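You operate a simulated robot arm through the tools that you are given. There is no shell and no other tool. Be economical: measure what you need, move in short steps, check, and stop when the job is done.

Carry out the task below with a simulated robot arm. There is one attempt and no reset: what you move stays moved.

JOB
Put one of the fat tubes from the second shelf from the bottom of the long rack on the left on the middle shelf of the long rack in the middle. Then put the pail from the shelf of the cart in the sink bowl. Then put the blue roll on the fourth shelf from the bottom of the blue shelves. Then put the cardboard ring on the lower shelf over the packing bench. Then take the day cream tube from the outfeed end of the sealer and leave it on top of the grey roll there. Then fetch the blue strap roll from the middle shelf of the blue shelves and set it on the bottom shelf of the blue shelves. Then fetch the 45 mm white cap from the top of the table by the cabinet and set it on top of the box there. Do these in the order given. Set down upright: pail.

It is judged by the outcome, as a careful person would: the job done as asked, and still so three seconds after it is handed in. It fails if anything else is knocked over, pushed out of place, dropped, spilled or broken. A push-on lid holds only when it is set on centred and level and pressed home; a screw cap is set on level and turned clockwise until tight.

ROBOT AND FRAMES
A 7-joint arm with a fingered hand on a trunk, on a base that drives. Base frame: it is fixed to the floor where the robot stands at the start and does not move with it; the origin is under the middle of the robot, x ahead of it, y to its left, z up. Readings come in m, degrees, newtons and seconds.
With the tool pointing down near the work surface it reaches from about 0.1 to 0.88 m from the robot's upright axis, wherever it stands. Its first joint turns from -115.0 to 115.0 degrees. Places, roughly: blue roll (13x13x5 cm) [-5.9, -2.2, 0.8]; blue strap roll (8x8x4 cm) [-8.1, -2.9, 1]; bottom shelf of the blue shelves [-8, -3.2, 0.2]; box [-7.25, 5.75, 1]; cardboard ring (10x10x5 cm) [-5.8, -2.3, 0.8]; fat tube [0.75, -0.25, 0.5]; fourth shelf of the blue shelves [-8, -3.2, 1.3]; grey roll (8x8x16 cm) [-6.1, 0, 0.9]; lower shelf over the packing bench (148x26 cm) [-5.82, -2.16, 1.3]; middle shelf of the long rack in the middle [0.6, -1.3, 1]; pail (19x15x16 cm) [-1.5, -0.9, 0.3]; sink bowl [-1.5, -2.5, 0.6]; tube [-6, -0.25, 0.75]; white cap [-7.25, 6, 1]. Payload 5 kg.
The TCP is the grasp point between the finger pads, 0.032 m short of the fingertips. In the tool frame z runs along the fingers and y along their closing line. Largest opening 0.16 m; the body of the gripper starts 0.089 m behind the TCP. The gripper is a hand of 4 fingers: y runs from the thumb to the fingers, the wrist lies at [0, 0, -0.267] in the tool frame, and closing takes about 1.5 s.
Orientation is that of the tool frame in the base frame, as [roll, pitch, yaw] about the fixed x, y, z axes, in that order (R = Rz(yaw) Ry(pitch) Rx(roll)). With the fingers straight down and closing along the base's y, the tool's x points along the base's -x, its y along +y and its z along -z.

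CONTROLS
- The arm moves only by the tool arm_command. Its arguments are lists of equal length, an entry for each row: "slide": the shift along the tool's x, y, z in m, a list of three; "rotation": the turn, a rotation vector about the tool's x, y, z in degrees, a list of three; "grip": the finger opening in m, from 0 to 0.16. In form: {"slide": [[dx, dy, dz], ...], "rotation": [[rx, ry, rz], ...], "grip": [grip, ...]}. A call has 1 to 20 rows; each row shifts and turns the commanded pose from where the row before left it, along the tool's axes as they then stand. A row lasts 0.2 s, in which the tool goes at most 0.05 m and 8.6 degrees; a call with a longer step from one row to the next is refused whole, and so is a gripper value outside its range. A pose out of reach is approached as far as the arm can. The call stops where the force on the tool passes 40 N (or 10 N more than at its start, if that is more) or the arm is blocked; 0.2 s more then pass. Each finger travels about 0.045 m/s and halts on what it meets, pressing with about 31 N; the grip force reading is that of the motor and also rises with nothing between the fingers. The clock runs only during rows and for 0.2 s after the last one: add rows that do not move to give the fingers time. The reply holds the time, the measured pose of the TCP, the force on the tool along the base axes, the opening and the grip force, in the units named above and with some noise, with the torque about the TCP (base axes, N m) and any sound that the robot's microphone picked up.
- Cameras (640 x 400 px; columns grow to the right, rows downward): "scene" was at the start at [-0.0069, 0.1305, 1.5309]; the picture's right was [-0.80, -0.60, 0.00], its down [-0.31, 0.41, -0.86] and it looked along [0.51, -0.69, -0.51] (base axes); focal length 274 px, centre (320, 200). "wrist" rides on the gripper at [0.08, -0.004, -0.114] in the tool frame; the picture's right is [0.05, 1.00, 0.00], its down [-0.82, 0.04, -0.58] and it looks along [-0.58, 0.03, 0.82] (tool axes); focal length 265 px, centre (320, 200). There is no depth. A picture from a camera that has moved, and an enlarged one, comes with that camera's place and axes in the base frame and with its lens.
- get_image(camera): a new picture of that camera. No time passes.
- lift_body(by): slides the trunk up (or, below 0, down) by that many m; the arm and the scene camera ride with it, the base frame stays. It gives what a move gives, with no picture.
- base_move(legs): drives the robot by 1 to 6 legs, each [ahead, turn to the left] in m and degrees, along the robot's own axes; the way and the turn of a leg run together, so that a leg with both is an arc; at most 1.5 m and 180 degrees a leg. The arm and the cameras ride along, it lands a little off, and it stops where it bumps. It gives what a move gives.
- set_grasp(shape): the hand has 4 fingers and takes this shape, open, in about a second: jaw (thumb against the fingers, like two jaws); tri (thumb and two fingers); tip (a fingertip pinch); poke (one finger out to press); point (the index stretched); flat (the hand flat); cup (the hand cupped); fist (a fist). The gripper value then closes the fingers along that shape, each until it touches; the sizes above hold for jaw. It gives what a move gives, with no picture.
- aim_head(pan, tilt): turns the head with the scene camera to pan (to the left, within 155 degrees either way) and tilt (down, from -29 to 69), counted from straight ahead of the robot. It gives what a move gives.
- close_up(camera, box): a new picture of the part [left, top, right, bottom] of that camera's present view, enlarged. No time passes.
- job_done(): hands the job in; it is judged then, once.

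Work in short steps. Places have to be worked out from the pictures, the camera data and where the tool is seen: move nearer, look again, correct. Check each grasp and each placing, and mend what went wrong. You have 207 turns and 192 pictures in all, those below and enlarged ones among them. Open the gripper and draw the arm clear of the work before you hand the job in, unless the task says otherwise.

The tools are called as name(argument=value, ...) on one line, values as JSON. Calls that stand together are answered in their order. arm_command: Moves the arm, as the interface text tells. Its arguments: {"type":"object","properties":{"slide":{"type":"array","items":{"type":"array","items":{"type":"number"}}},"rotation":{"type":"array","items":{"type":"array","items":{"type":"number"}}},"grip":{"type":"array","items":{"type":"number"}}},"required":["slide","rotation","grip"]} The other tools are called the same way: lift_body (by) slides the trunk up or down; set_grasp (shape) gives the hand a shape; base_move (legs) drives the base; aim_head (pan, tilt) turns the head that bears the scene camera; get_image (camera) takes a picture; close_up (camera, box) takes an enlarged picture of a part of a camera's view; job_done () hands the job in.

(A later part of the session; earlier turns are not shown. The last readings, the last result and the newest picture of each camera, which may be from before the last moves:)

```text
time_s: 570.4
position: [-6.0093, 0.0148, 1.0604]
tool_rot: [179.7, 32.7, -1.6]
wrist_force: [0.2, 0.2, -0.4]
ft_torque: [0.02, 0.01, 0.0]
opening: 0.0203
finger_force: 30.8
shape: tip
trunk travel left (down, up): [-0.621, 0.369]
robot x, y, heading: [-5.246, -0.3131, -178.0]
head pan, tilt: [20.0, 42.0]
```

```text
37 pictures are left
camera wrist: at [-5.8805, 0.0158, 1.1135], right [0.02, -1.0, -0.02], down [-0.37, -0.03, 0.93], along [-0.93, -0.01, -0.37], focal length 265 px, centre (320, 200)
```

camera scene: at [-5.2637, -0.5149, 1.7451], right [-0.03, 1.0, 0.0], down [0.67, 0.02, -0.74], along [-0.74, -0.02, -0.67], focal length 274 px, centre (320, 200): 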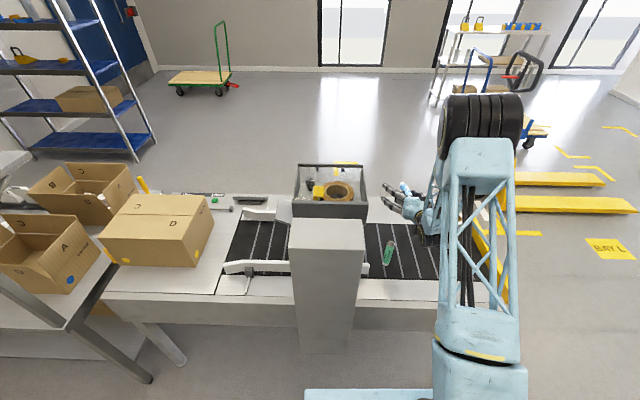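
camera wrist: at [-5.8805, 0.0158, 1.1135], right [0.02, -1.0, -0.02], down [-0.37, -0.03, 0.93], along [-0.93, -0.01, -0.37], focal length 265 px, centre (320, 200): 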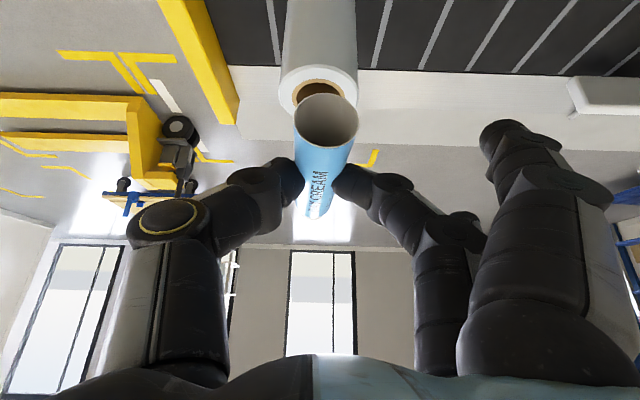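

Tube is level, spanning x −5.99…−6.137, centred over the roll (−6.063, 0.016). Lower carefully to contact.

lift_body(by=-0.048)

lift_body(by=-0.008)

lift_body(by=-0.006)

get_image(camera="wrist")

```text
time_s: 571.3
position: [-6.0098, 0.0147, 1.0115]
tool_rot: [179.6, 32.8, -1.5]
wrist_force: [0.0, -0.6, 0.0]
ft_torque: [0.01, 0.0, 0.02]
opening: 0.02
finger_force: 31.1
shape: tip
trunk travel left (down, up): [-0.573, 0.417]
robot x, y, heading: [-5.247, -0.3135, -178.3]
head pan, tilt: [20.0, 42.0]
```

```text
time_s: 571.9
position: [-6.009, 0.0153, 1.0036]
tool_rot: [179.5, 32.8, -1.5]
wrist_force: [-0.3, 0.5, 0.3]
ft_torque: [-0.01, 0.02, -0.02]
opening: 0.0203
finger_force: 30.8
shape: tip
trunk travel left (down, up): [-0.565, 0.425]
robot x, y, heading: [-5.2427, -0.3128, -178.4]
head pan, tilt: [20.0, 42.0]
```

```text
time_s: 572.4
position: [-6.0086, 0.0134, 0.9978]
tool_rot: [179.6, 32.8, -1.5]
wrist_force: [0.6, -0.8, -0.5]
ft_torque: [0.0, -0.02, -0.01]
opening: 0.0201
finger_force: 31.4
shape: tip
trunk travel left (down, up): [-0.559, 0.431]
robot x, y, heading: [-5.2467, -0.3094, -178.0]
head pan, tilt: [20.0, 42.0]
```

```text
36 pictures are left
camera wrist: at [-5.8803, 0.0157, 1.0513], right [0.02, -1.0, -0.02], down [-0.37, -0.03, 0.93], along [-0.93, -0.01, -0.37], focal length 265 px, centre (320, 200)
```

wrist: 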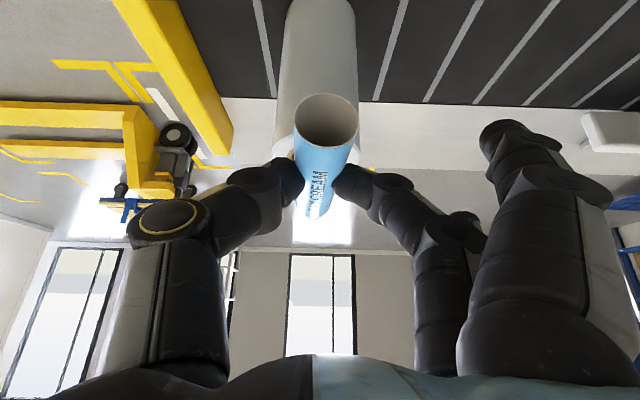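

lift_body(by=-0.008)

lift_body(by=-0.006)

lift_body(by=-0.005)

```text
time_s: 573.0
position: [-6.0095, 0.0133, 0.99]
tool_rot: [179.6, 32.8, -1.5]
wrist_force: [-0.2, -0.4, 0.1]
ft_torque: [0.03, 0.01, 0.06]
opening: 0.0202
finger_force: 30.9
shape: tip
trunk travel left (down, up): [-0.551, 0.439]
robot x, y, heading: [-5.2443, -0.3099, -178.1]
head pan, tilt: [20.0, 42.0]
```

```text
time_s: 573.5
position: [-6.0091, 0.0137, 0.9841]
tool_rot: [179.6, 32.8, -1.6]
wrist_force: [-0.6, 0.2, 1.4]
ft_torque: [0.0, 0.0, 0.0]
opening: 0.0201
finger_force: 30.8
shape: tip
trunk travel left (down, up): [-0.545, 0.445]
robot x, y, heading: [-5.2438, -0.3123, -178.4]
head pan, tilt: [20.0, 42.0]
```

```text
time_s: 574.1
position: [-6.0086, 0.0148, 0.9812]
tool_rot: [179.8, 32.8, -1.6]
wrist_force: [3.2, -0.6, 16.1]
ft_torque: [-0.01, 0.22, -0.02]
opening: 0.0205
finger_force: 30.4
shape: tip
trunk travel left (down, up): [-0.54, 0.45]
robot x, y, heading: [-5.2486, -0.3141, -178.2]
head pan, tilt: [20.0, 42.0]
```

Contact. Ease 2 mm and release slowly.

lift_body(by=0.002)

arm_command(slide=[[0, 0, 0], [0, 0, 0], [0, 0, 0], [0, 0, 0], [0, 0, 0], [0, 0, 0], [0, 0, 0], [0, 0, 0], [0, 0, 0]], rotation=[[0, 0, 0], [0, 0, 0], [0, 0, 0], [0, 0, 0], [0, 0, 0], [0, 0, 0], [0, 0, 0], [0, 0, 0], [0, 0, 0]], grip=[0.022, 0.027, 0.032, 0.037, 0.042, 0.05, 0.06, 0.07, 0.07])

get_image(camera="wrist")

```text
time_s: 574.6
position: [-6.0084, 0.0144, 0.9817]
tool_rot: [179.7, 32.8, -1.5]
wrist_force: [1.9, 0.7, 11.1]
ft_torque: [0.08, 0.23, -0.02]
opening: 0.0205
finger_force: 31.3
shape: tip
trunk travel left (down, up): [-0.542, 0.448]
robot x, y, heading: [-5.249, -0.313, -178.1]
head pan, tilt: [20.0, 42.0]
```

```text
time_s: 576.6
position: [-6.0097, 0.0148, 0.9806]
tool_rot: [179.7, 32.8, -1.5]
wrist_force: [0.1, -0.4, 0.3]
ft_torque: [-0.01, 0.02, 0.02]
opening: 0.0692
finger_force: 0.0
shape: tip
trunk travel left (down, up): [-0.542, 0.448]
robot x, y, heading: [-5.2459, -0.3091, -177.9]
head pan, tilt: [20.0, 42.0]
```

```text
35 pictures are left
camera wrist: at [-5.8804, 0.0157, 1.0343], right [0.02, -1.0, -0.02], down [-0.37, -0.03, 0.93], along [-0.93, -0.01, -0.37], focal length 265 px, centre (320, 200)
```

wrist: 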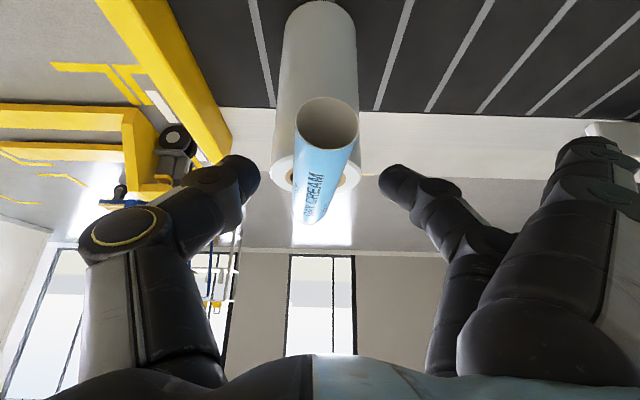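

The DAY CREAM tube lies across the roll's top. Rise clear, back off, and reconfigure the arm (jaw, 30° pitch, hand centred).

lift_body(by=0.2)

base_move(legs=[[-0.32, 0]])

set_grasp(shape="jaw")

arm_command(slide=[[0, 0.03, 0], [0, 0.03, 0], [0, 0.03, 0], [0, 0.03, 0], [0, 0.04, 0], [0, 0.04, 0], [0, 0.04, 0], [0, 0, 0]], rotation=[[0, -6.75, 0], [0, -6.75, 0], [0, -6.75, 0], [0, -6.75, 0], [0, 0, 0], [0, 0, 0], [0, 0, 0], [0, 0, 0]], grip=[0.12, 0.12, 0.12, 0.12, 0.12, 0.12, 0.12, 0.12])

aim_head(pan=-20, tilt=42)

close_up(camera="scene", box=[160, 130, 480, 330])

```text
time_s: 578.8
position: [-6.0093, 0.0145, 1.1802]
tool_rot: [179.6, 32.6, -1.5]
wrist_force: [-1.2, -0.5, 0.0]
ft_torque: [-0.02, 0.01, 0.01]
opening: 0.0691
finger_force: 0.1
shape: tip
trunk travel left (down, up): [-0.742, 0.248]
robot x, y, heading: [-5.2458, -0.3124, -178.0]
head pan, tilt: [20.0, 42.0]
```

```text
time_s: 580.9
position: [-5.6834, 0.0262, 1.1825]
tool_rot: [179.7, 32.7, -1.8]
wrist_force: [-0.2, 0.9, -0.1]
ft_torque: [-0.06, 0.01, -0.01]
opening: 0.0691
finger_force: 0.0
shape: tip
trunk travel left (down, up): [-0.742, 0.248]
robot x, y, heading: [-4.9183, -0.2984, -178.8]
head pan, tilt: [20.0, 42.0]
```

```text
time_s: 581.8
position: [-5.6831, 0.0279, 1.1816]
tool_rot: [179.6, 32.8, -1.8]
wrist_force: [-0.7, 0.2, 0.4]
ft_torque: [0.01, 0.01, 0.0]
opening: 0.1602
finger_force: 0.0
shape: jaw
trunk travel left (down, up): [-0.742, 0.248]
robot x, y, heading: [-4.9223, -0.3001, -178.4]
head pan, tilt: [20.0, 42.0]
```

```text
time_s: 583.6
position: [-5.6915, -0.2129, 1.1812]
tool_rot: [179.3, 59.8, -2.2]
wrist_force: [-0.2, 0.5, -0.1]
ft_torque: [-0.02, 0.04, 0.01]
opening: 0.1202
finger_force: 0.0
shape: jaw
trunk travel left (down, up): [-0.742, 0.248]
robot x, y, heading: [-4.9185, -0.3003, -178.5]
head pan, tilt: [20.0, 42.0]
```

```text
time_s: 584.7
position: [-5.6899, -0.2127, 1.1816]
tool_rot: [179.5, 59.8, -2.2]
wrist_force: [0.5, -0.4, 0.5]
ft_torque: [-0.01, 0.0, -0.02]
opening: 0.1204
finger_force: 0.0
shape: jaw
trunk travel left (down, up): [-0.742, 0.248]
robot x, y, heading: [-4.9237, -0.302, -178.5]
head pan, tilt: [-20.0, 42.0]
```

```text
2.00 times, centred on (320, 230) of scene
camera zoom: at [-4.9361, -0.4767, 1.906], right [0.32, 0.95, 0.0], down [0.63, -0.21, -0.74], along [-0.7, 0.23, -0.67], focal length 549 px, centre (320, 140)
```

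zoom: 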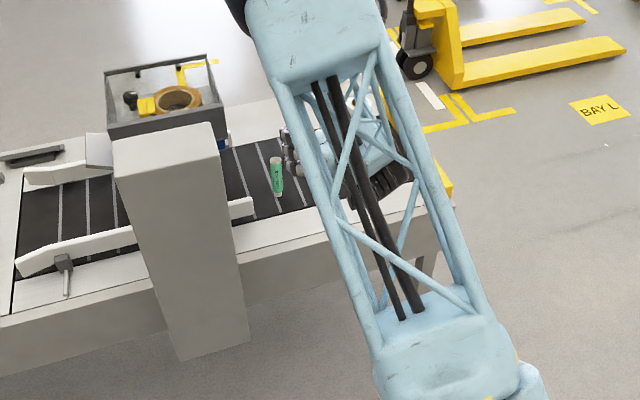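

Now the strap roll. I reverse down the aisle and pass the bench's south gap westward again.

base_move(legs=[[0, -87.5], [-1.5, 0], [-1.5, 0], [-0.145, 0], [0, 86]])

aim_head(pan=10, tilt=25)

get_image(camera="scene")

```text
time_s: 608.0
position: [-5.4896, -3.3625, 1.1821]
tool_rot: [179.5, 59.8, -2.9]
wrist_force: [-0.7, -0.9, 0.3]
ft_torque: [-0.01, 0.01, -0.02]
opening: 0.1204
finger_force: 0.1
shape: jaw
trunk travel left (down, up): [-0.742, 0.248]
robot x, y, heading: [-4.7185, -3.4654, -179.3]
head pan, tilt: [-20.0, 42.0]
```

```text
time_s: 608.9
position: [-5.4896, -3.3619, 1.182]
tool_rot: [179.3, 59.9, -3.0]
wrist_force: [-0.8, 0.6, -0.1]
ft_torque: [-0.02, -0.03, 0.0]
opening: 0.1202
finger_force: 0.1
shape: jaw
trunk travel left (down, up): [-0.742, 0.248]
robot x, y, heading: [-4.721, -3.4598, -179.5]
head pan, tilt: [10.0, 25.0]
```

```text
33 pictures are left
camera scene: at [-4.7512, -3.6826, 1.9323], right [-0.18, 0.98, 0.0], down [0.42, 0.08, -0.91], along [-0.89, -0.17, -0.42], focal length 274 px, centre (320, 200)
```

scene: 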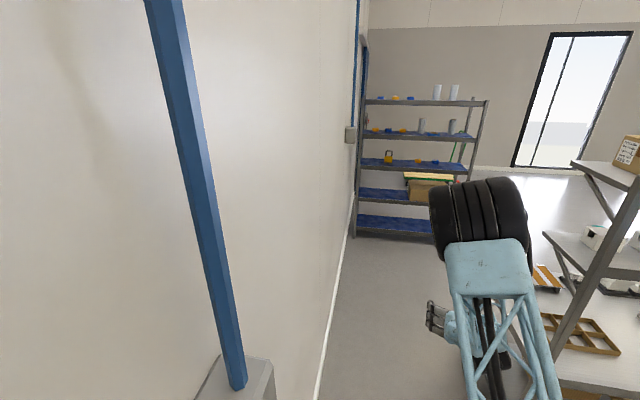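

base_move(legs=[[0, -0.6], [1.5, 0], [0.5, 0], [0, -90], [0.44, 0], [0, 90]])

lift_body(by=-0.1)

get_image(camera="wrist")

```text
time_s: 629.5
position: [-7.5055, -2.9169, 1.1812]
tool_rot: [179.5, 59.8, -2.7]
wrist_force: [-0.5, -0.7, 0.0]
ft_torque: [-0.02, 0.01, -0.01]
opening: 0.1203
finger_force: 0.1
shape: jaw
trunk travel left (down, up): [-0.742, 0.248]
robot x, y, heading: [-6.7364, -3.0085, -179.0]
head pan, tilt: [10.0, 25.0]
```

```text
time_s: 630.9
position: [-7.5037, -2.9162, 1.0813]
tool_rot: [179.4, 59.8, -2.7]
wrist_force: [0.2, -0.4, 0.2]
ft_torque: [-0.01, -0.01, -0.01]
opening: 0.1203
finger_force: 0.0
shape: jaw
trunk travel left (down, up): [-0.642, 0.348]
robot x, y, heading: [-6.7336, -3.0102, -179.2]
head pan, tilt: [10.0, 25.0]
```

```text
32 pictures are left
camera wrist: at [-7.3655, -2.9166, 1.071], right [-0.01, -1.0, -0.04], down [0.09, -0.04, 1.0], along [-1.0, 0.01, 0.09], focal length 265 px, centre (320, 200)
```

wrist: 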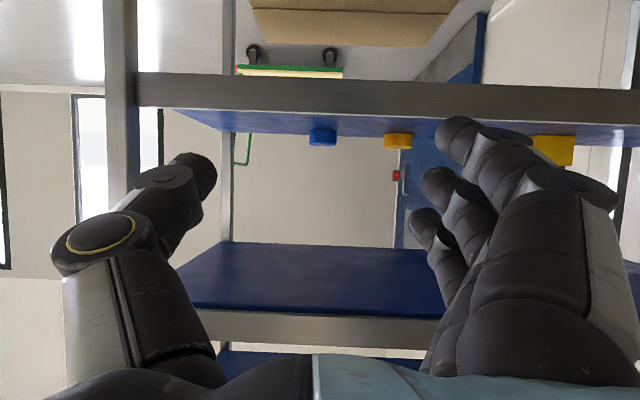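

The strap roll is ≈(-8.07, -2.907) on a surface at z≈0.957, deep under the next shelf. I need a flat forearm and no low finger: lower the trunk, raise the arm, flip the hand and use "tri" as before.

lift_body(by=-0.4)

arm_command(slide=[[-0.026, 0, -0.015], [-0.026, 0, -0.015], [-0.026, 0, -0.015], [-0.026, 0, -0.015], [-0.026, 0, -0.015], [-0.026, 0, -0.015], [-0.026, 0, -0.015], [-0.026, 0, -0.015], [-0.026, 0, -0.015], [-0.026, 0, -0.015], [0, 0, 0], [0, 0, 0], [0, 0, 0], [0, 0, 0], [0, 0, 0], [0, 0, 0], [0, 0, 0], [0, 0, 0], [0, 0, 0], [0, 0, 0]], rotation=[[0, 0, 0], [0, 0, 0], [0, 0, 0], [0, 0, 0], [0, 0, 0], [0, 0, 0], [0, 0, 0], [0, 0, 0], [0, 0, 0], [0, 0, 0], [0, 0, 8.3], [0, 0, 8.3], [0, 0, 8.3], [0, 0, 8.3], [0, 0, 8.3], [0, 0, 8.3], [0, 0, 8.3], [0, 0, 8.3], [0, 0, 8.3], [0, 0, 8.3]], grip=[0.12, 0.12, 0.12, 0.12, 0.12, 0.12, 0.12, 0.12, 0.12, 0.12, 0.12, 0.12, 0.12, 0.12, 0.12, 0.12, 0.12, 0.12, 0.12, 0.12])

arm_command(slide=[[0, 0, 0], [0, 0, 0], [0, 0, 0], [0, 0, 0], [0, 0, 0], [0, 0, 0], [0, 0, 0], [0, 0, 0], [0, 0, 0], [0, 0, 0], [0, 0, 0], [0, 0, 0]], rotation=[[0, 0, 8.1], [0, 0, 8.1], [0, 0, 8.1], [0, 0, 8.1], [0, 0, 8.1], [0, 0, 8.1], [0, 0, 8.1], [0, 0, 8.1], [0, 0, 8.1], [0, 0, 8.1], [0, 0, 8.1], [0, 0, 8.1]], grip=[0.12, 0.12, 0.12, 0.12, 0.12, 0.12, 0.12, 0.12, 0.12, 0.12, 0.12, 0.12])

get_image(camera="wrist")

```text
time_s: 634.7
position: [-7.5042, -2.9148, 0.6814]
tool_rot: [179.4, 59.8, -2.7]
wrist_force: [-0.2, -0.7, -0.1]
ft_torque: [-0.03, 0.02, -0.03]
opening: 0.1202
finger_force: 0.1
shape: jaw
trunk travel left (down, up): [-0.242, 0.748]
robot x, y, heading: [-6.7372, -3.013, -179.1]
head pan, tilt: [10.0, 25.0]
```

```text
time_s: 638.9
position: [-7.5062, -2.9137, 0.9821]
tool_rot: [120.4, 5.6, -88.8]
wrist_force: [0.0, -0.5, 0.3]
ft_torque: [-0.01, -0.01, 0.02]
opening: 0.1205
finger_force: 0.1
shape: jaw
trunk travel left (down, up): [-0.242, 0.748]
robot x, y, heading: [-6.7413, -3.0096, -179.2]
head pan, tilt: [10.0, 25.0]
```

```text
time_s: 641.5
position: [-7.5058, -2.914, 0.9812]
tool_rot: [-178.8, -59.7, 176.6]
wrist_force: [-0.2, 0.6, 1.0]
ft_torque: [-0.03, -0.01, 0.0]
opening: 0.1205
finger_force: 0.0
shape: jaw
trunk travel left (down, up): [-0.242, 0.748]
robot x, y, heading: [-6.7342, -3.0128, -179.0]
head pan, tilt: [10.0, 25.0]
```

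```text
31 pictures are left
camera wrist: at [-7.448, -2.919, 1.1096], right [0.02, 1.0, 0.03], down [0.91, 0.0, -0.41], along [-0.41, 0.04, -0.91], focal length 265 px, centre (320, 200)
```

wrist: 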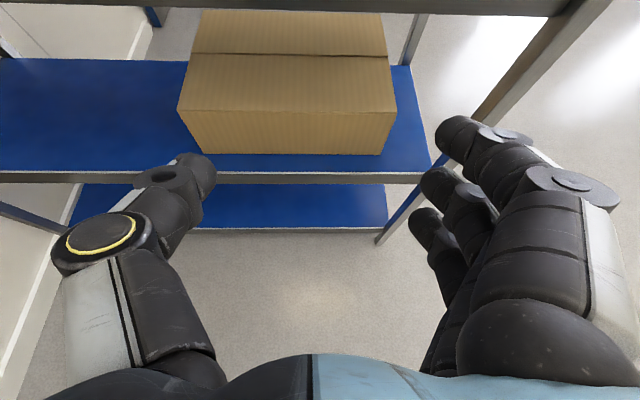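

Flipped. Set "tri", raise 5 cm and drive 0.36 m toward the roll, then look.

set_grasp(shape="tri")

arm_command(slide=[[0, 0, 0], [0, 0, 0], [0, 0, 0]], rotation=[[0, 0, 0], [0, 0, 0], [0, 0, 0]], grip=[0.12, 0.12, 0.12])

lift_body(by=0.06)

base_move(legs=[[0.36, 0]])

get_image(camera="wrist")

```text
time_s: 642.4
position: [-7.5058, -2.9127, 0.9818]
tool_rot: [-179.3, -59.7, 177.0]
wrist_force: [-0.3, 0.7, 0.2]
ft_torque: [0.01, -0.02, -0.01]
opening: 0.1599
finger_force: 0.1
shape: tri
trunk travel left (down, up): [-0.242, 0.748]
robot x, y, heading: [-6.7349, -3.0133, -179.2]
head pan, tilt: [10.0, 25.0]
```

```text
time_s: 643.2
position: [-7.5045, -2.9138, 0.9814]
tool_rot: [-179.2, -59.8, 176.9]
wrist_force: [-0.2, 0.2, 0.5]
ft_torque: [-0.02, 0.01, 0.0]
opening: 0.1205
finger_force: 0.0
shape: tri
trunk travel left (down, up): [-0.242, 0.748]
robot x, y, heading: [-6.737, -3.0133, -179.1]
head pan, tilt: [10.0, 25.0]
```

```text
time_s: 644.2
position: [-7.5062, -2.9139, 1.0415]
tool_rot: [-179.1, -59.8, 176.8]
wrist_force: [-0.4, -0.1, -0.3]
ft_torque: [0.0, 0.03, 0.03]
opening: 0.1201
finger_force: 0.0
shape: tri
trunk travel left (down, up): [-0.302, 0.688]
robot x, y, heading: [-6.7385, -3.0117, -178.8]
head pan, tilt: [10.0, 25.0]
```

```text
time_s: 646.5
position: [-7.8633, -2.9211, 1.0427]
tool_rot: [-179.1, -59.8, 177.0]
wrist_force: [-0.4, -0.3, -0.4]
ft_torque: [0.0, -0.03, 0.01]
opening: 0.1205
finger_force: 0.1
shape: tri
trunk travel left (down, up): [-0.302, 0.688]
robot x, y, heading: [-7.0945, -3.0189, -179.0]
head pan, tilt: [10.0, 25.0]
```

```text
30 pictures are left
camera wrist: at [-7.8063, -2.9263, 1.1696], right [0.01, 1.0, 0.04], down [0.91, 0.0, -0.41], along [-0.41, 0.04, -0.91], focal length 265 px, centre (320, 200)
```

wrist: 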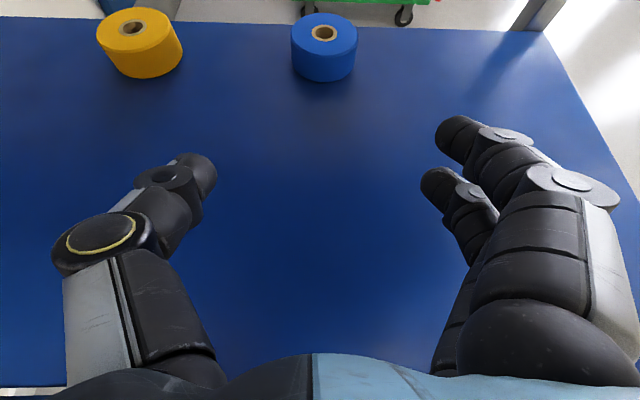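

Strap roll centre ≈(-8.08, -2.909). Shift 1.5 cm, drive 0.207, lower and check.

arm_command(slide=[[0, 0.015, 0], [0, 0, 0]], rotation=[[0, 0, 0], [0, 0, 0]], grip=[0.12, 0.12])

base_move(legs=[[0.207, 0]])

lift_body(by=-0.053)

get_image(camera="wrist")

```text
time_s: 647.1
position: [-7.8626, -2.9067, 1.0409]
tool_rot: [-179.0, -59.8, 176.9]
wrist_force: [0.2, -0.2, -1.0]
ft_torque: [0.01, 0.01, 0.05]
opening: 0.1203
finger_force: 0.1
shape: tri
trunk travel left (down, up): [-0.302, 0.688]
robot x, y, heading: [-7.0942, -3.0204, -178.9]
head pan, tilt: [10.0, 25.0]
```

```text
time_s: 648.8
position: [-8.0555, -2.9094, 1.0247]
tool_rot: [-178.7, -58.4, 176.5]
wrist_force: [-0.2, 0.3, 1.0]
ft_torque: [-0.01, 0.01, -0.03]
opening: 0.1202
finger_force: 0.1
shape: tri
trunk travel left (down, up): [-0.302, 0.688]
robot x, y, heading: [-7.2969, -3.0236, -179.0]
head pan, tilt: [10.0, 25.0]
stopped in leg 1: the robot was blocked; the commanded pose is now the measured one
```

```text
time_s: 649.9
position: [-8.0581, -2.9119, 0.9822]
tool_rot: [-179.6, -59.3, 177.8]
wrist_force: [1.7, -2.6, 10.2]
ft_torque: [1.19, -0.29, -0.27]
opening: 0.1199
finger_force: 0.0
shape: tri
trunk travel left (down, up): [-0.25, 0.74]
robot x, y, heading: [-7.2955, -3.0217, -179.2]
head pan, tilt: [10.0, 25.0]
stopped: the force on the tool passed its limit at 42 N (the readings are from after the stop); the commanded pose is now the measured one
```

```text
29 pictures are left
camera wrist: at [-8.0027, -2.9176, 1.1108], right [0.01, 1.0, 0.04], down [0.91, 0.01, -0.41], along [-0.41, 0.04, -0.91], focal length 265 px, centre (320, 200)
```

wrist: 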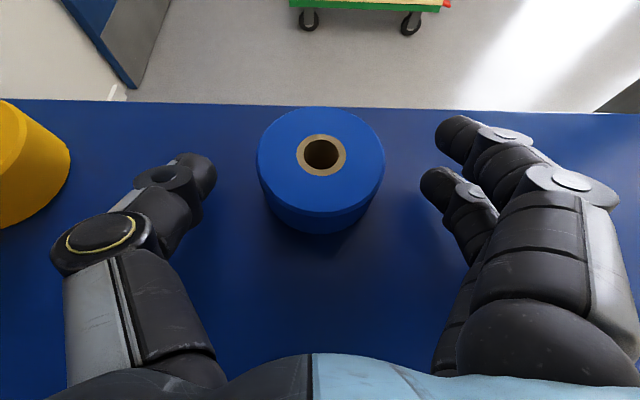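

Roll lies between thumb and finger at the right depth. Ease up 4 mm and close.

lift_body(by=0.005)

arm_command(slide=[[0, 0, 0], [0, 0, 0], [0, 0, 0], [0, 0, 0], [0, 0, 0], [0, 0, 0], [0, 0, 0], [0, 0, 0], [0, 0, 0], [0, 0, 0], [0, 0, 0]], rotation=[[0, 0, 0], [0, 0, 0], [0, 0, 0], [0, 0, 0], [0, 0, 0], [0, 0, 0], [0, 0, 0], [0, 0, 0], [0, 0, 0], [0, 0, 0], [0, 0, 0]], grip=[0.11, 0.1, 0.09, 0.08, 0.07, 0.06, 0.05, 0.04, 0.03, 0.02, 0.02])

lift_body(by=0.045)

get_image(camera="wrist")

```text
time_s: 650.5
position: [-8.0586, -2.91, 0.9841]
tool_rot: [-179.5, -59.0, 177.3]
wrist_force: [1.2, 0.6, 1.1]
ft_torque: [0.19, -0.07, -0.14]
opening: 0.1205
finger_force: 0.0
shape: tri
trunk travel left (down, up): [-0.255, 0.735]
robot x, y, heading: [-7.2945, -3.0215, -179.2]
head pan, tilt: [10.0, 25.0]
```

```text
time_s: 652.9
position: [-8.0591, -2.9113, 0.9859]
tool_rot: [-179.4, -59.1, 177.4]
wrist_force: [-0.5, -1.2, 1.9]
ft_torque: [0.21, -0.02, -0.01]
opening: 0.0423
finger_force: 31.1
shape: tri
trunk travel left (down, up): [-0.255, 0.735]
robot x, y, heading: [-7.2936, -3.0209, -179.1]
head pan, tilt: [10.0, 25.0]
```

```text
time_s: 653.7
position: [-8.0583, -2.9114, 1.0271]
tool_rot: [-179.3, -58.9, 177.4]
wrist_force: [0.3, 0.0, -1.7]
ft_torque: [-0.01, -0.03, 0.01]
opening: 0.0424
finger_force: 31.2
shape: tri
trunk travel left (down, up): [-0.3, 0.69]
robot x, y, heading: [-7.2941, -3.0219, -179.0]
head pan, tilt: [10.0, 25.0]
```

```text
28 pictures are left
camera wrist: at [-8.0027, -2.9163, 1.1571], right [0.01, 1.0, 0.04], down [0.92, 0.01, -0.4], along [-0.4, 0.04, -0.92], focal length 265 px, centre (320, 200)
```

wrist: 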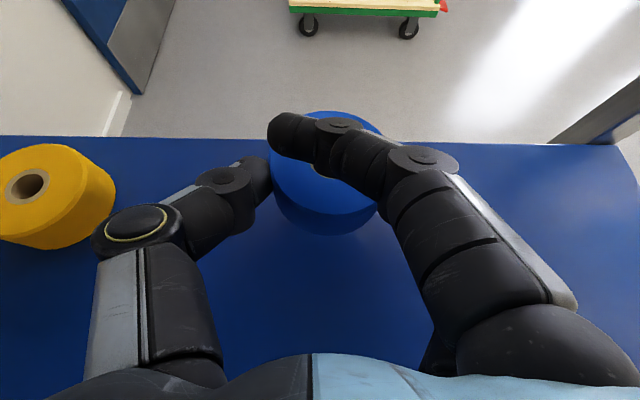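

Strap roll is held. Back out and lower to the bottom shelf level.

base_move(legs=[[-0.47, 0]])

lift_body(by=-0.295)

arm_command(slide=[[-0.026, 0, 0.015], [-0.026, 0, 0.015], [-0.026, 0, 0.015], [-0.026, 0, 0.015], [-0.026, 0, 0.015], [-0.026, 0, 0.015], [-0.026, 0, 0.015], [-0.026, 0, 0.015], [-0.026, 0, 0.015], [-0.026, 0, 0.015], [-0.026, 0, 0.015], [-0.026, 0, 0.015], [-0.026, 0, 0.015], [0, 0, 0]], rotation=[[0, 0, 0], [0, 0, 0], [0, 0, 0], [0, 0, 0], [0, 0, 0], [0, 0, 0], [0, 0, 0], [0, 0, 0], [0, 0, 0], [0, 0, 0], [0, 0, 0], [0, 0, 0], [0, 0, 0], [0, 0, 0]], grip=[0.02, 0.02, 0.02, 0.02, 0.02, 0.02, 0.02, 0.02, 0.02, 0.02, 0.02, 0.02, 0.02, 0.02])

get_image(camera="wrist")

```text
time_s: 656.5
position: [-7.5887, -2.9002, 1.0303]
tool_rot: [-179.4, -59.1, 177.3]
wrist_force: [0.1, -0.8, -1.8]
ft_torque: [0.03, -0.05, 0.03]
opening: 0.0422
finger_force: 31.3
shape: tri
trunk travel left (down, up): [-0.3, 0.69]
robot x, y, heading: [-6.8238, -3.0148, -179.1]
head pan, tilt: [10.0, 25.0]
```

```text
time_s: 659.5
position: [-7.5891, -2.9012, 0.7348]
tool_rot: [-179.4, -59.1, 177.3]
wrist_force: [0.1, -0.8, -2.5]
ft_torque: [-0.02, -0.03, -0.02]
opening: 0.0419
finger_force: 30.3
shape: tri
trunk travel left (down, up): [-0.005, 0.985]
robot x, y, heading: [-6.8265, -3.0141, -179.1]
head pan, tilt: [10.0, 25.0]
```

```text
time_s: 662.5
position: [-7.5828, -2.9041, 0.345]
tool_rot: [-179.5, -59.1, 177.3]
wrist_force: [0.8, 0.3, -1.5]
ft_torque: [0.01, -0.08, -0.01]
opening: 0.0423
finger_force: 30.7
shape: tri
trunk travel left (down, up): [-0.005, 0.985]
robot x, y, heading: [-6.8259, -3.016, -179.1]
head pan, tilt: [10.0, 25.0]
```

```text
27 pictures are left
camera wrist: at [-7.5262, -2.9099, 0.474], right [0.01, 1.0, 0.04], down [0.92, 0.01, -0.4], along [-0.4, 0.04, -0.91], focal length 265 px, centre (320, 200)
```

wrist: 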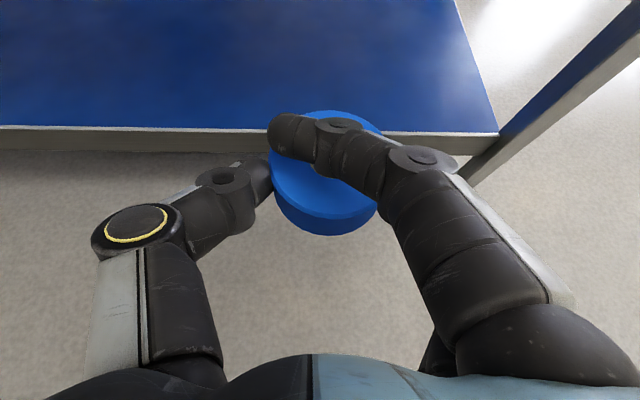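

Bottom shelf edge at z≈0.16. Drive in 0.30 and lower with the arm.

base_move(legs=[[0.3, 0]])

arm_command(slide=[[-0.0173, 0, 0.01], [-0.0173, 0, 0.01], [-0.0173, 0, 0.01], [-0.0173, 0, 0.01], [-0.0173, 0, 0.01], [-0.013, 0, 0.0075], [-0.013, 0, 0.0075], [0, 0, 0]], rotation=[[0, 0, 0], [0, 0, 0], [0, 0, 0], [0, 0, 0], [0, 0, 0], [0, 0, 0], [0, 0, 0], [0, 0, 0]], grip=[0.02, 0.02, 0.02, 0.02, 0.02, 0.02, 0.02, 0.02])

get_image(camera="wrist")

```text
time_s: 664.6
position: [-7.8825, -2.9089, 0.3446]
tool_rot: [-179.4, -59.1, 177.3]
wrist_force: [0.0, 0.4, -2.4]
ft_torque: [0.01, -0.05, 0.03]
opening: 0.0421
finger_force: 30.9
shape: tri
trunk travel left (down, up): [-0.005, 0.985]
robot x, y, heading: [-7.1258, -3.0198, -179.4]
head pan, tilt: [10.0, 25.0]
```

```text
time_s: 666.4
position: [-7.8804, -2.9084, 0.214]
tool_rot: [-179.5, -59.0, 177.3]
wrist_force: [-0.3, 0.4, -2.4]
ft_torque: [0.01, -0.04, 0.01]
opening: 0.042
finger_force: 30.9
shape: tri
trunk travel left (down, up): [-0.005, 0.985]
robot x, y, heading: [-7.1261, -3.021, -179.2]
head pan, tilt: [10.0, 25.0]
```

```text
26 pictures are left
camera wrist: at [-7.8254, -2.9144, 0.3442], right [0.01, 1.0, 0.04], down [0.92, 0.0, -0.4], along [-0.4, 0.04, -0.91], focal length 265 px, centre (320, 200)
```

wrist: 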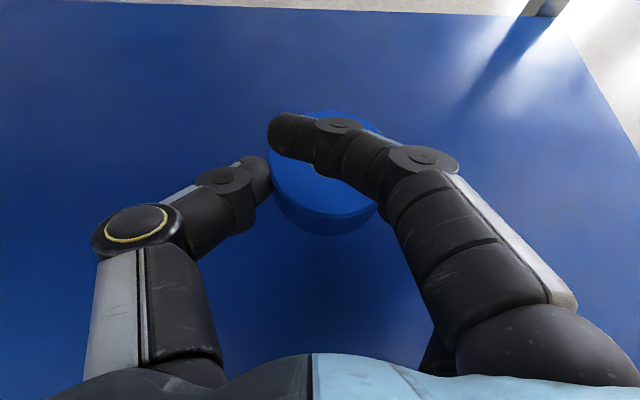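

arm_command(slide=[[-0.0052, 0, 0.003], [-0.0052, 0, 0.003], [-0.0052, 0, 0.003], [-0.0052, 0, 0.003], [-0.0052, 0, 0.003], [-0.0052, 0, 0.003], [-0.0052, 0, 0.003], [-0.0052, 0, 0.003], [-0.0052, 0, 0.003], [-0.0052, 0, 0.003]], rotation=[[0, 0, 0], [0, 0, 0], [0, 0, 0], [0, 0, 0], [0, 0, 0], [0, 0, 0], [0, 0, 0], [0, 0, 0], [0, 0, 0], [0, 0, 0]], grip=[0.02, 0.02, 0.02, 0.02, 0.02, 0.02, 0.02, 0.02, 0.02, 0.02])

```text
time_s: 667.8
position: [-7.8847, -2.9177, 0.1872]
tool_rot: [-179.7, -59.7, 178.3]
wrist_force: [-2.3, -6.4, 6.4]
ft_torque: [0.84, -0.12, 0.12]
opening: 0.0421
finger_force: 31.2
shape: tri
trunk travel left (down, up): [-0.005, 0.985]
robot x, y, heading: [-7.1279, -3.018, -178.8]
head pan, tilt: [10.0, 25.0]
stopped in row 6: the force on the tool passed its limit at 48 N (the readings are from after the stop); the commanded pose is now the measured one
```

Contact at 0.187. Ease up 3 mm, open, rise, back out and verify.

arm_command(slide=[[0.003, 0, -0.0015], [0, 0, 0], [0, 0, 0], [0, 0, 0], [0, 0, 0], [0, 0, 0], [0, 0, 0], [0, 0, 0], [0, 0, 0], [0, 0, 0], [0.026, 0, -0.015], [0.026, 0, -0.015], [0.026, 0, -0.015], [0, 0, 0]], rotation=[[0, 0, 0], [0, 0, 0], [0, 0, 0], [0, 0, 0], [0, 0, 0], [0, 0, 0], [0, 0, 0], [0, 0, 0], [0, 0, 0], [0, 0, 0], [0, 0, 0], [0, 0, 0], [0, 0, 0], [0, 0, 0]], grip=[0.04, 0.06, 0.075, 0.085, 0.095, 0.105, 0.115, 0.12, 0.12, 0.12, 0.12, 0.12, 0.12, 0.12])

base_move(legs=[[-0.4, 0]])

lift_body(by=0.2)

aim_head(pan=0, tilt=30)

get_image(camera="scene")

```text
time_s: 670.8
position: [-7.8846, -2.9128, 0.2774]
tool_rot: [-179.7, -59.6, 177.9]
wrist_force: [0.1, 0.4, 0.0]
ft_torque: [0.01, -0.04, -0.02]
opening: 0.1193
finger_force: 0.0
shape: tri
trunk travel left (down, up): [-0.005, 0.985]
robot x, y, heading: [-7.1243, -3.0214, -179.2]
head pan, tilt: [10.0, 25.0]
```

```text
time_s: 673.3
position: [-7.4806, -2.9071, 0.2795]
tool_rot: [-179.6, -59.6, 178.1]
wrist_force: [0.3, -0.8, -1.1]
ft_torque: [-0.03, -0.02, -0.02]
opening: 0.1196
finger_force: 0.0
shape: tri
trunk travel left (down, up): [-0.005, 0.985]
robot x, y, heading: [-6.7221, -3.0085, -179.1]
head pan, tilt: [10.0, 25.0]
```

```text
time_s: 675.4
position: [-7.4809, -2.9058, 0.4789]
tool_rot: [-179.8, -59.5, 178.1]
wrist_force: [0.3, 0.3, 0.3]
ft_torque: [-0.02, -0.01, 0.01]
opening: 0.1194
finger_force: 0.1
shape: tri
trunk travel left (down, up): [-0.205, 0.785]
robot x, y, heading: [-6.7237, -3.0116, -179.1]
head pan, tilt: [10.0, 25.0]
```

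```text
time_s: 676.1
position: [-7.481, -2.907, 0.4787]
tool_rot: [-179.7, -59.6, 178.0]
wrist_force: [-0.9, -0.3, -0.5]
ft_torque: [0.01, -0.02, 0.0]
opening: 0.1194
finger_force: 0.0
shape: tri
trunk travel left (down, up): [-0.205, 0.785]
robot x, y, heading: [-6.7219, -3.008, -179.2]
head pan, tilt: [0.0, 30.0]
```

```text
25 pictures are left
camera scene: at [-6.7523, -3.2159, 1.3871], right [-0.02, 1.0, 0.0], down [0.5, 0.01, -0.87], along [-0.87, -0.01, -0.5], focal length 274 px, centre (320, 200)
```

scene: 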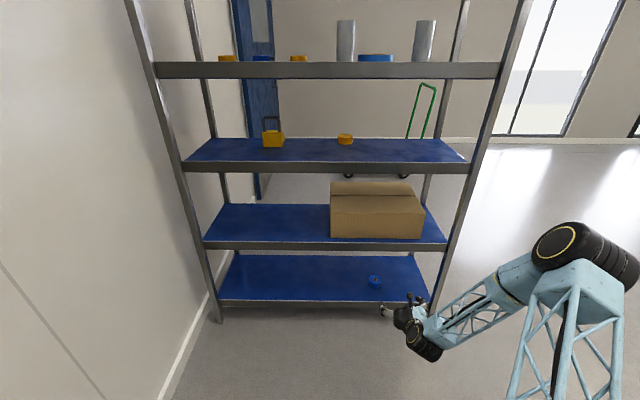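

Strap roll rests on the bottom shelf. Now the last item, far north (y≈6). Turn north and look for a path.

lift_body(by=0.4)

base_move(legs=[[0, -90]])

aim_head(pan=5, tilt=12)

get_image(camera="scene")

```text
time_s: 680.0
position: [-7.4802, -2.907, 0.8787]
tool_rot: [-179.7, -59.6, 178.0]
wrist_force: [-0.2, 1.2, -0.9]
ft_torque: [0.01, -0.03, 0.0]
opening: 0.1195
finger_force: 0.0
shape: tri
trunk travel left (down, up): [-0.605, 0.385]
robot x, y, heading: [-6.7254, -3.0117, -179.1]
head pan, tilt: [0.0, 30.0]
```

```text
time_s: 684.5
position: [-6.6015, -2.258, 0.8787]
tool_rot: [-179.7, -59.6, 86.8]
wrist_force: [0.1, 0.4, -0.4]
ft_torque: [0.01, -0.01, -0.03]
opening: 0.1194
finger_force: 0.1
shape: tri
trunk travel left (down, up): [-0.605, 0.385]
robot x, y, heading: [-6.7235, -3.0133, 89.6]
head pan, tilt: [0.0, 30.0]
```

```text
time_s: 685.3
position: [-6.6028, -2.2566, 0.8779]
tool_rot: [-179.7, -59.5, 86.7]
wrist_force: [0.0, 0.0, 0.3]
ft_torque: [0.02, -0.01, 0.0]
opening: 0.1193
finger_force: 0.1
shape: tri
trunk travel left (down, up): [-0.605, 0.385]
robot x, y, heading: [-6.7228, -3.0124, 89.6]
head pan, tilt: [5.0, 12.0]
```

```text
24 pictures are left
camera scene: at [-6.9357, -2.9779, 1.8161], right [1.0, 0.08, 0.0], down [0.02, -0.21, -0.98], along [-0.08, 0.97, -0.21], focal length 274 px, centre (320, 200)
```

scene: 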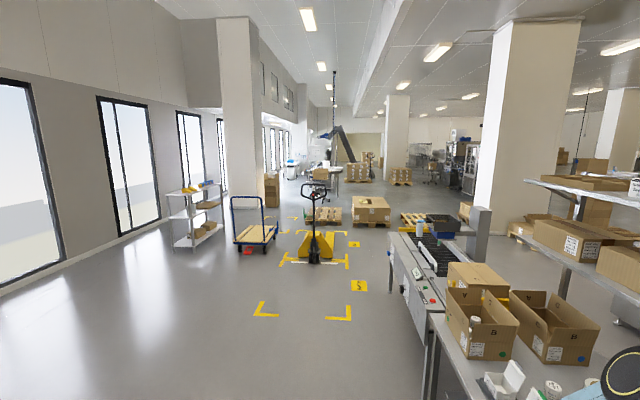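

Path: north along x≈-6.95, then slip between the sealer's corner and the pallet jack, and on. First stretch:

base_move(legs=[[0, 6.4], [1.5, 0], [1.1, 0], [0, -6], [0.55, 0], [0, -45]])

base_move(legs=[[0.68, 0], [0, 45], [1.5, 0], [0.2, 0]])

aim_head(pan=10, tilt=18)

get_image(camera="scene")

```text
time_s: 704.0
position: [-6.3889, 0.575, 0.8772]
tool_rot: [-179.7, -59.7, 42.4]
wrist_force: [-0.3, -0.2, 1.0]
ft_torque: [-0.01, 0.0, -0.04]
opening: 0.1195
finger_force: 0.1
shape: tri
trunk travel left (down, up): [-0.605, 0.385]
robot x, y, heading: [-6.9995, 0.1211, 45.1]
head pan, tilt: [5.0, 12.0]
```

```text
time_s: 718.0
position: [-6.4653, 3.0518, 0.8794]
tool_rot: [-179.8, -59.6, 88.6]
wrist_force: [0.1, 0.1, -0.3]
ft_torque: [0.01, 0.01, -0.02]
opening: 0.1198
finger_force: 0.1
shape: tri
trunk travel left (down, up): [-0.605, 0.385]
robot x, y, heading: [-6.5673, 2.2912, 91.8]
head pan, tilt: [5.0, 12.0]
```

```text
time_s: 718.7
position: [-6.4657, 3.0504, 0.8786]
tool_rot: [-179.7, -59.6, 88.5]
wrist_force: [-1.3, 0.3, 0.0]
ft_torque: [0.0, 0.02, 0.03]
opening: 0.1196
finger_force: 0.0
shape: tri
trunk travel left (down, up): [-0.605, 0.385]
robot x, y, heading: [-6.5679, 2.2935, 91.6]
head pan, tilt: [10.0, 18.0]
```

```text
23 pictures are left
camera scene: at [-6.7831, 2.3181, 1.8064], right [0.98, 0.2, 0.0], down [0.06, -0.3, -0.95], along [-0.19, 0.93, -0.31], focal length 274 px, centre (320, 200)
```

scene: 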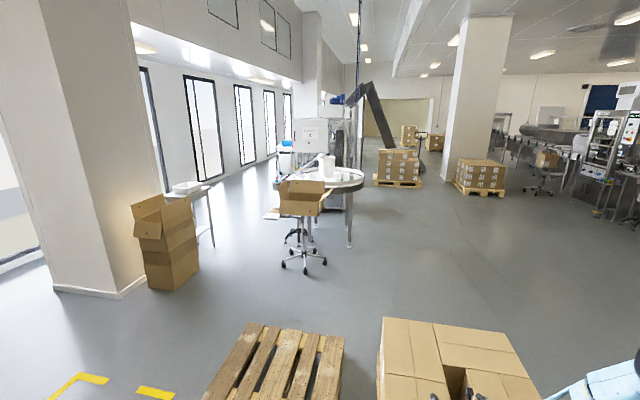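

close_up(camera="scene", box=[250, 90, 410, 250])

aim_head(pan=-60, tilt=25)

get_image(camera="scene")

```text
2.50 times, centred on (330, 170) of scene
camera zoom: at [-6.7831, 2.3181, 1.8064], right [0.98, 0.2, 0.0], down [0.06, -0.3, -0.95], along [-0.19, 0.93, -0.31], focal length 686 px, centre (295, 275)
```

zoom: 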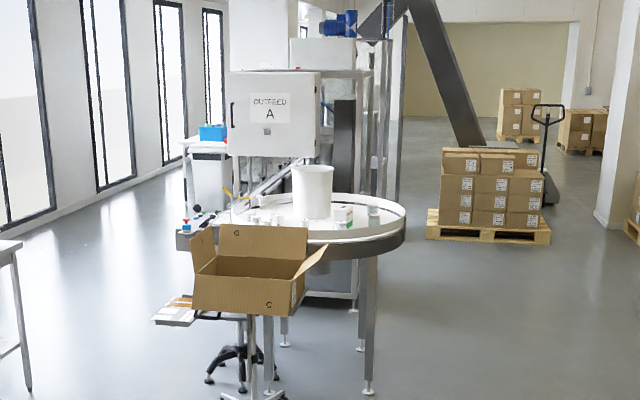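

```text
time_s: 720.1
position: [-6.4661, 3.0491, 0.8784]
tool_rot: [-179.6, -59.6, 88.5]
wrist_force: [0.1, 1.0, -0.2]
ft_torque: [0.01, 0.03, 0.01]
opening: 0.1199
finger_force: 0.1
shape: tri
trunk travel left (down, up): [-0.605, 0.385]
robot x, y, heading: [-6.561, 2.2925, 91.7]
head pan, tilt: [-60.0, 25.0]
```

```text
21 pictures are left
camera scene: at [-6.686, 2.2749, 1.7951], right [0.52, -0.85, 0.0], down [-0.36, -0.22, -0.91], along [0.77, 0.47, -0.42], focal length 274 px, centre (320, 200)
```

scene: 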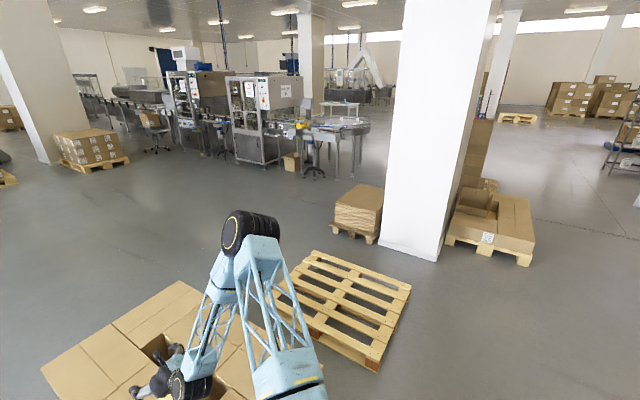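

Pallets block straight ahead; the clear way seems left of them (x≈-8.25), then east along y≈4.45 to the round table (tub, small box and caps on it). Check the left side.

aim_head(pan=75, tilt=30)

get_image(camera="scene")

```text
time_s: 722.3
position: [-6.4653, 3.0514, 0.8788]
tool_rot: [-179.6, -59.6, 88.5]
wrist_force: [-0.4, 0.0, 0.2]
ft_torque: [-0.01, 0.01, 0.0]
opening: 0.1196
finger_force: 0.1
shape: tri
trunk travel left (down, up): [-0.605, 0.385]
robot x, y, heading: [-6.5641, 2.2908, 91.7]
head pan, tilt: [75.0, 30.0]
```

```text
20 pictures are left
camera scene: at [-6.8525, 2.2477, 1.7871], right [0.23, 0.97, 0.0], down [0.49, -0.12, -0.87], along [-0.84, 0.2, -0.5], focal length 274 px, centre (320, 200)
```

scene: 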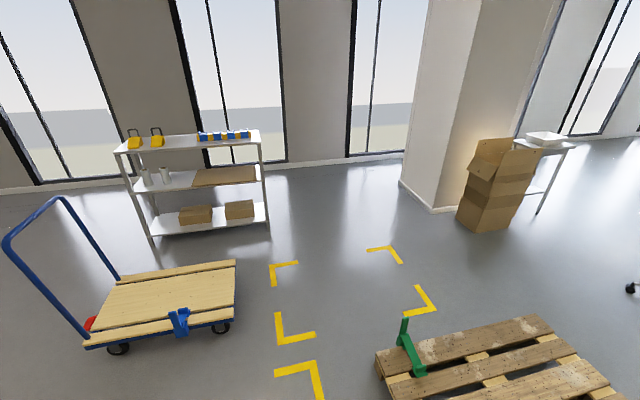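

Lane left of the pallets is 1.1 m wide. Raise the hand and drive: west, north up the lane, then east between pallets and table.

lift_body(by=0.37)

base_move(legs=[[0, 87.3], [1.5, 0], [0.17, 0], [0, -89], [1.5, 0], [0.72, 0]])

base_move(legs=[[0, -90], [1.5, 0], [0.45, 0], [0, 90], [1.4, 0], [0, 90]])

aim_head(pan=0, tilt=40)

get_image(camera="scene")

```text
time_s: 725.9
position: [-6.4647, 3.0504, 1.2494]
tool_rot: [-179.7, -59.5, 88.6]
wrist_force: [0.6, 0.8, 0.0]
ft_torque: [0.0, -0.03, 0.01]
opening: 0.1199
finger_force: 0.0
shape: tri
trunk travel left (down, up): [-0.975, 0.015]
robot x, y, heading: [-6.5589, 2.2902, 91.7]
head pan, tilt: [75.0, 30.0]
```

```text
time_s: 732.1
position: [-7.5205, 2.4124, 1.2475]
tool_rot: [-179.7, -59.6, 177.0]
wrist_force: [-0.4, 0.0, -0.5]
ft_torque: [0.06, 0.01, -0.03]
opening: 0.1198
finger_force: 0.1
shape: tri
trunk travel left (down, up): [-0.975, 0.015]
robot x, y, heading: [-6.7602, 2.2963, -179.9]
head pan, tilt: [75.0, 30.0]
stopped in leg 2: the robot was blocked; the commanded pose is now the measured one
```

```text
time_s: 738.1
position: [-6.6527, 3.1911, 1.2467]
tool_rot: [-179.6, -59.6, 87.4]
wrist_force: [-0.2, 0.4, -1.0]
ft_torque: [0.01, 0.0, 0.0]
opening: 0.1198
finger_force: 0.1
shape: tri
trunk travel left (down, up): [-0.975, 0.015]
robot x, y, heading: [-6.7331, 2.4301, 93.0]
head pan, tilt: [75.0, 30.0]
stopped in leg 2: the robot was blocked; the commanded pose is now the measured one
```

```text
time_s: 739.5
position: [-6.6522, 3.1878, 1.2497]
tool_rot: [-179.6, -59.8, 87.3]
wrist_force: [0.0, 0.3, -0.2]
ft_torque: [0.04, -0.03, -0.03]
opening: 0.1196
finger_force: 0.2
shape: tri
trunk travel left (down, up): [-0.975, 0.015]
robot x, y, heading: [-6.7312, 2.4309, 93.0]
head pan, tilt: [0.0, 40.0]
```

```text
19 pictures are left
camera scene: at [-6.9359, 2.4454, 2.1417], right [1.0, 0.05, 0.0], down [0.03, -0.64, -0.77], along [-0.04, 0.77, -0.64], focal length 274 px, centre (320, 200)
```

scene: 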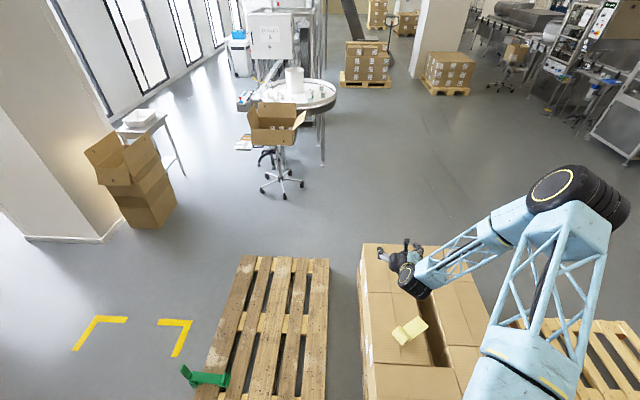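

Something (likely the pallet jack) blocked me at the first leg. I look left-back to see it before going on.

aim_head(pan=100, tilt=45)

get_image(camera="scene")

```text
time_s: 741.3
position: [-6.6519, 3.1875, 1.2494]
tool_rot: [-179.7, -59.7, 87.4]
wrist_force: [0.0, -0.5, 0.2]
ft_torque: [-0.03, 0.01, -0.01]
opening: 0.1199
finger_force: 0.0
shape: tri
trunk travel left (down, up): [-0.975, 0.015]
robot x, y, heading: [-6.7314, 2.4316, 92.8]
head pan, tilt: [100.0, 45.0]
```

```text
18 pictures are left
camera scene: at [-7.0105, 2.3427, 2.1345], right [-0.23, 0.97, 0.0], down [0.69, 0.16, -0.71], along [-0.69, -0.16, -0.71], focal length 274 px, centre (320, 200)
```

scene: 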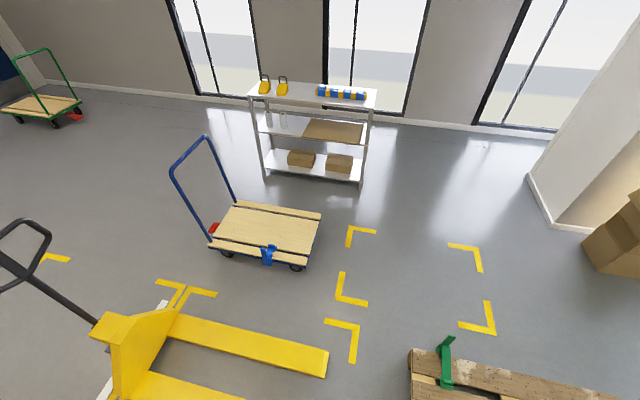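

The jack's fork tips leave only ~0.5 m there, and other gaps are too tight. I'll take the open route: east along the corridor, north at x≈-0.95, and back west at y≈5.

base_move(legs=[[-1.5, 0], [0, -93], [1.5, 0], [1.5, 0], [1.5, 0], [1.25, 0]])

aim_head(pan=75, tilt=15)

get_image(camera="scene")

```text
time_s: 779.8
position: [-0.16, 0.818, 1.2489]
tool_rot: [-179.7, -59.6, -5.4]
wrist_force: [0.0, 0.3, 0.6]
ft_torque: [-0.03, -0.02, 0.01]
opening: 0.1203
finger_force: 0.1
shape: tri
trunk travel left (down, up): [-0.975, 0.015]
robot x, y, heading: [-0.9122, 0.9332, 0.4]
head pan, tilt: [100.0, 45.0]
```

```text
time_s: 780.8
position: [-0.1609, 0.8172, 1.2487]
tool_rot: [-179.7, -59.7, -5.4]
wrist_force: [-0.3, -0.5, 0.1]
ft_torque: [-0.01, -0.02, 0.03]
opening: 0.12
finger_force: 0.0
shape: tri
trunk travel left (down, up): [-0.975, 0.015]
robot x, y, heading: [-0.9149, 0.9296, 0.2]
head pan, tilt: [75.0, 15.0]
```

```text
17 pictures are left
camera scene: at [-0.9499, 1.2256, 2.1812], right [0.97, -0.25, 0.0], down [-0.07, -0.25, -0.97], along [0.24, 0.93, -0.26], focal length 274 px, centre (320, 200)
```

scene: 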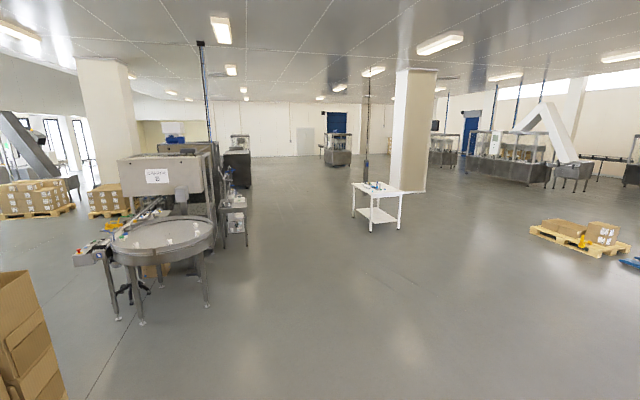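

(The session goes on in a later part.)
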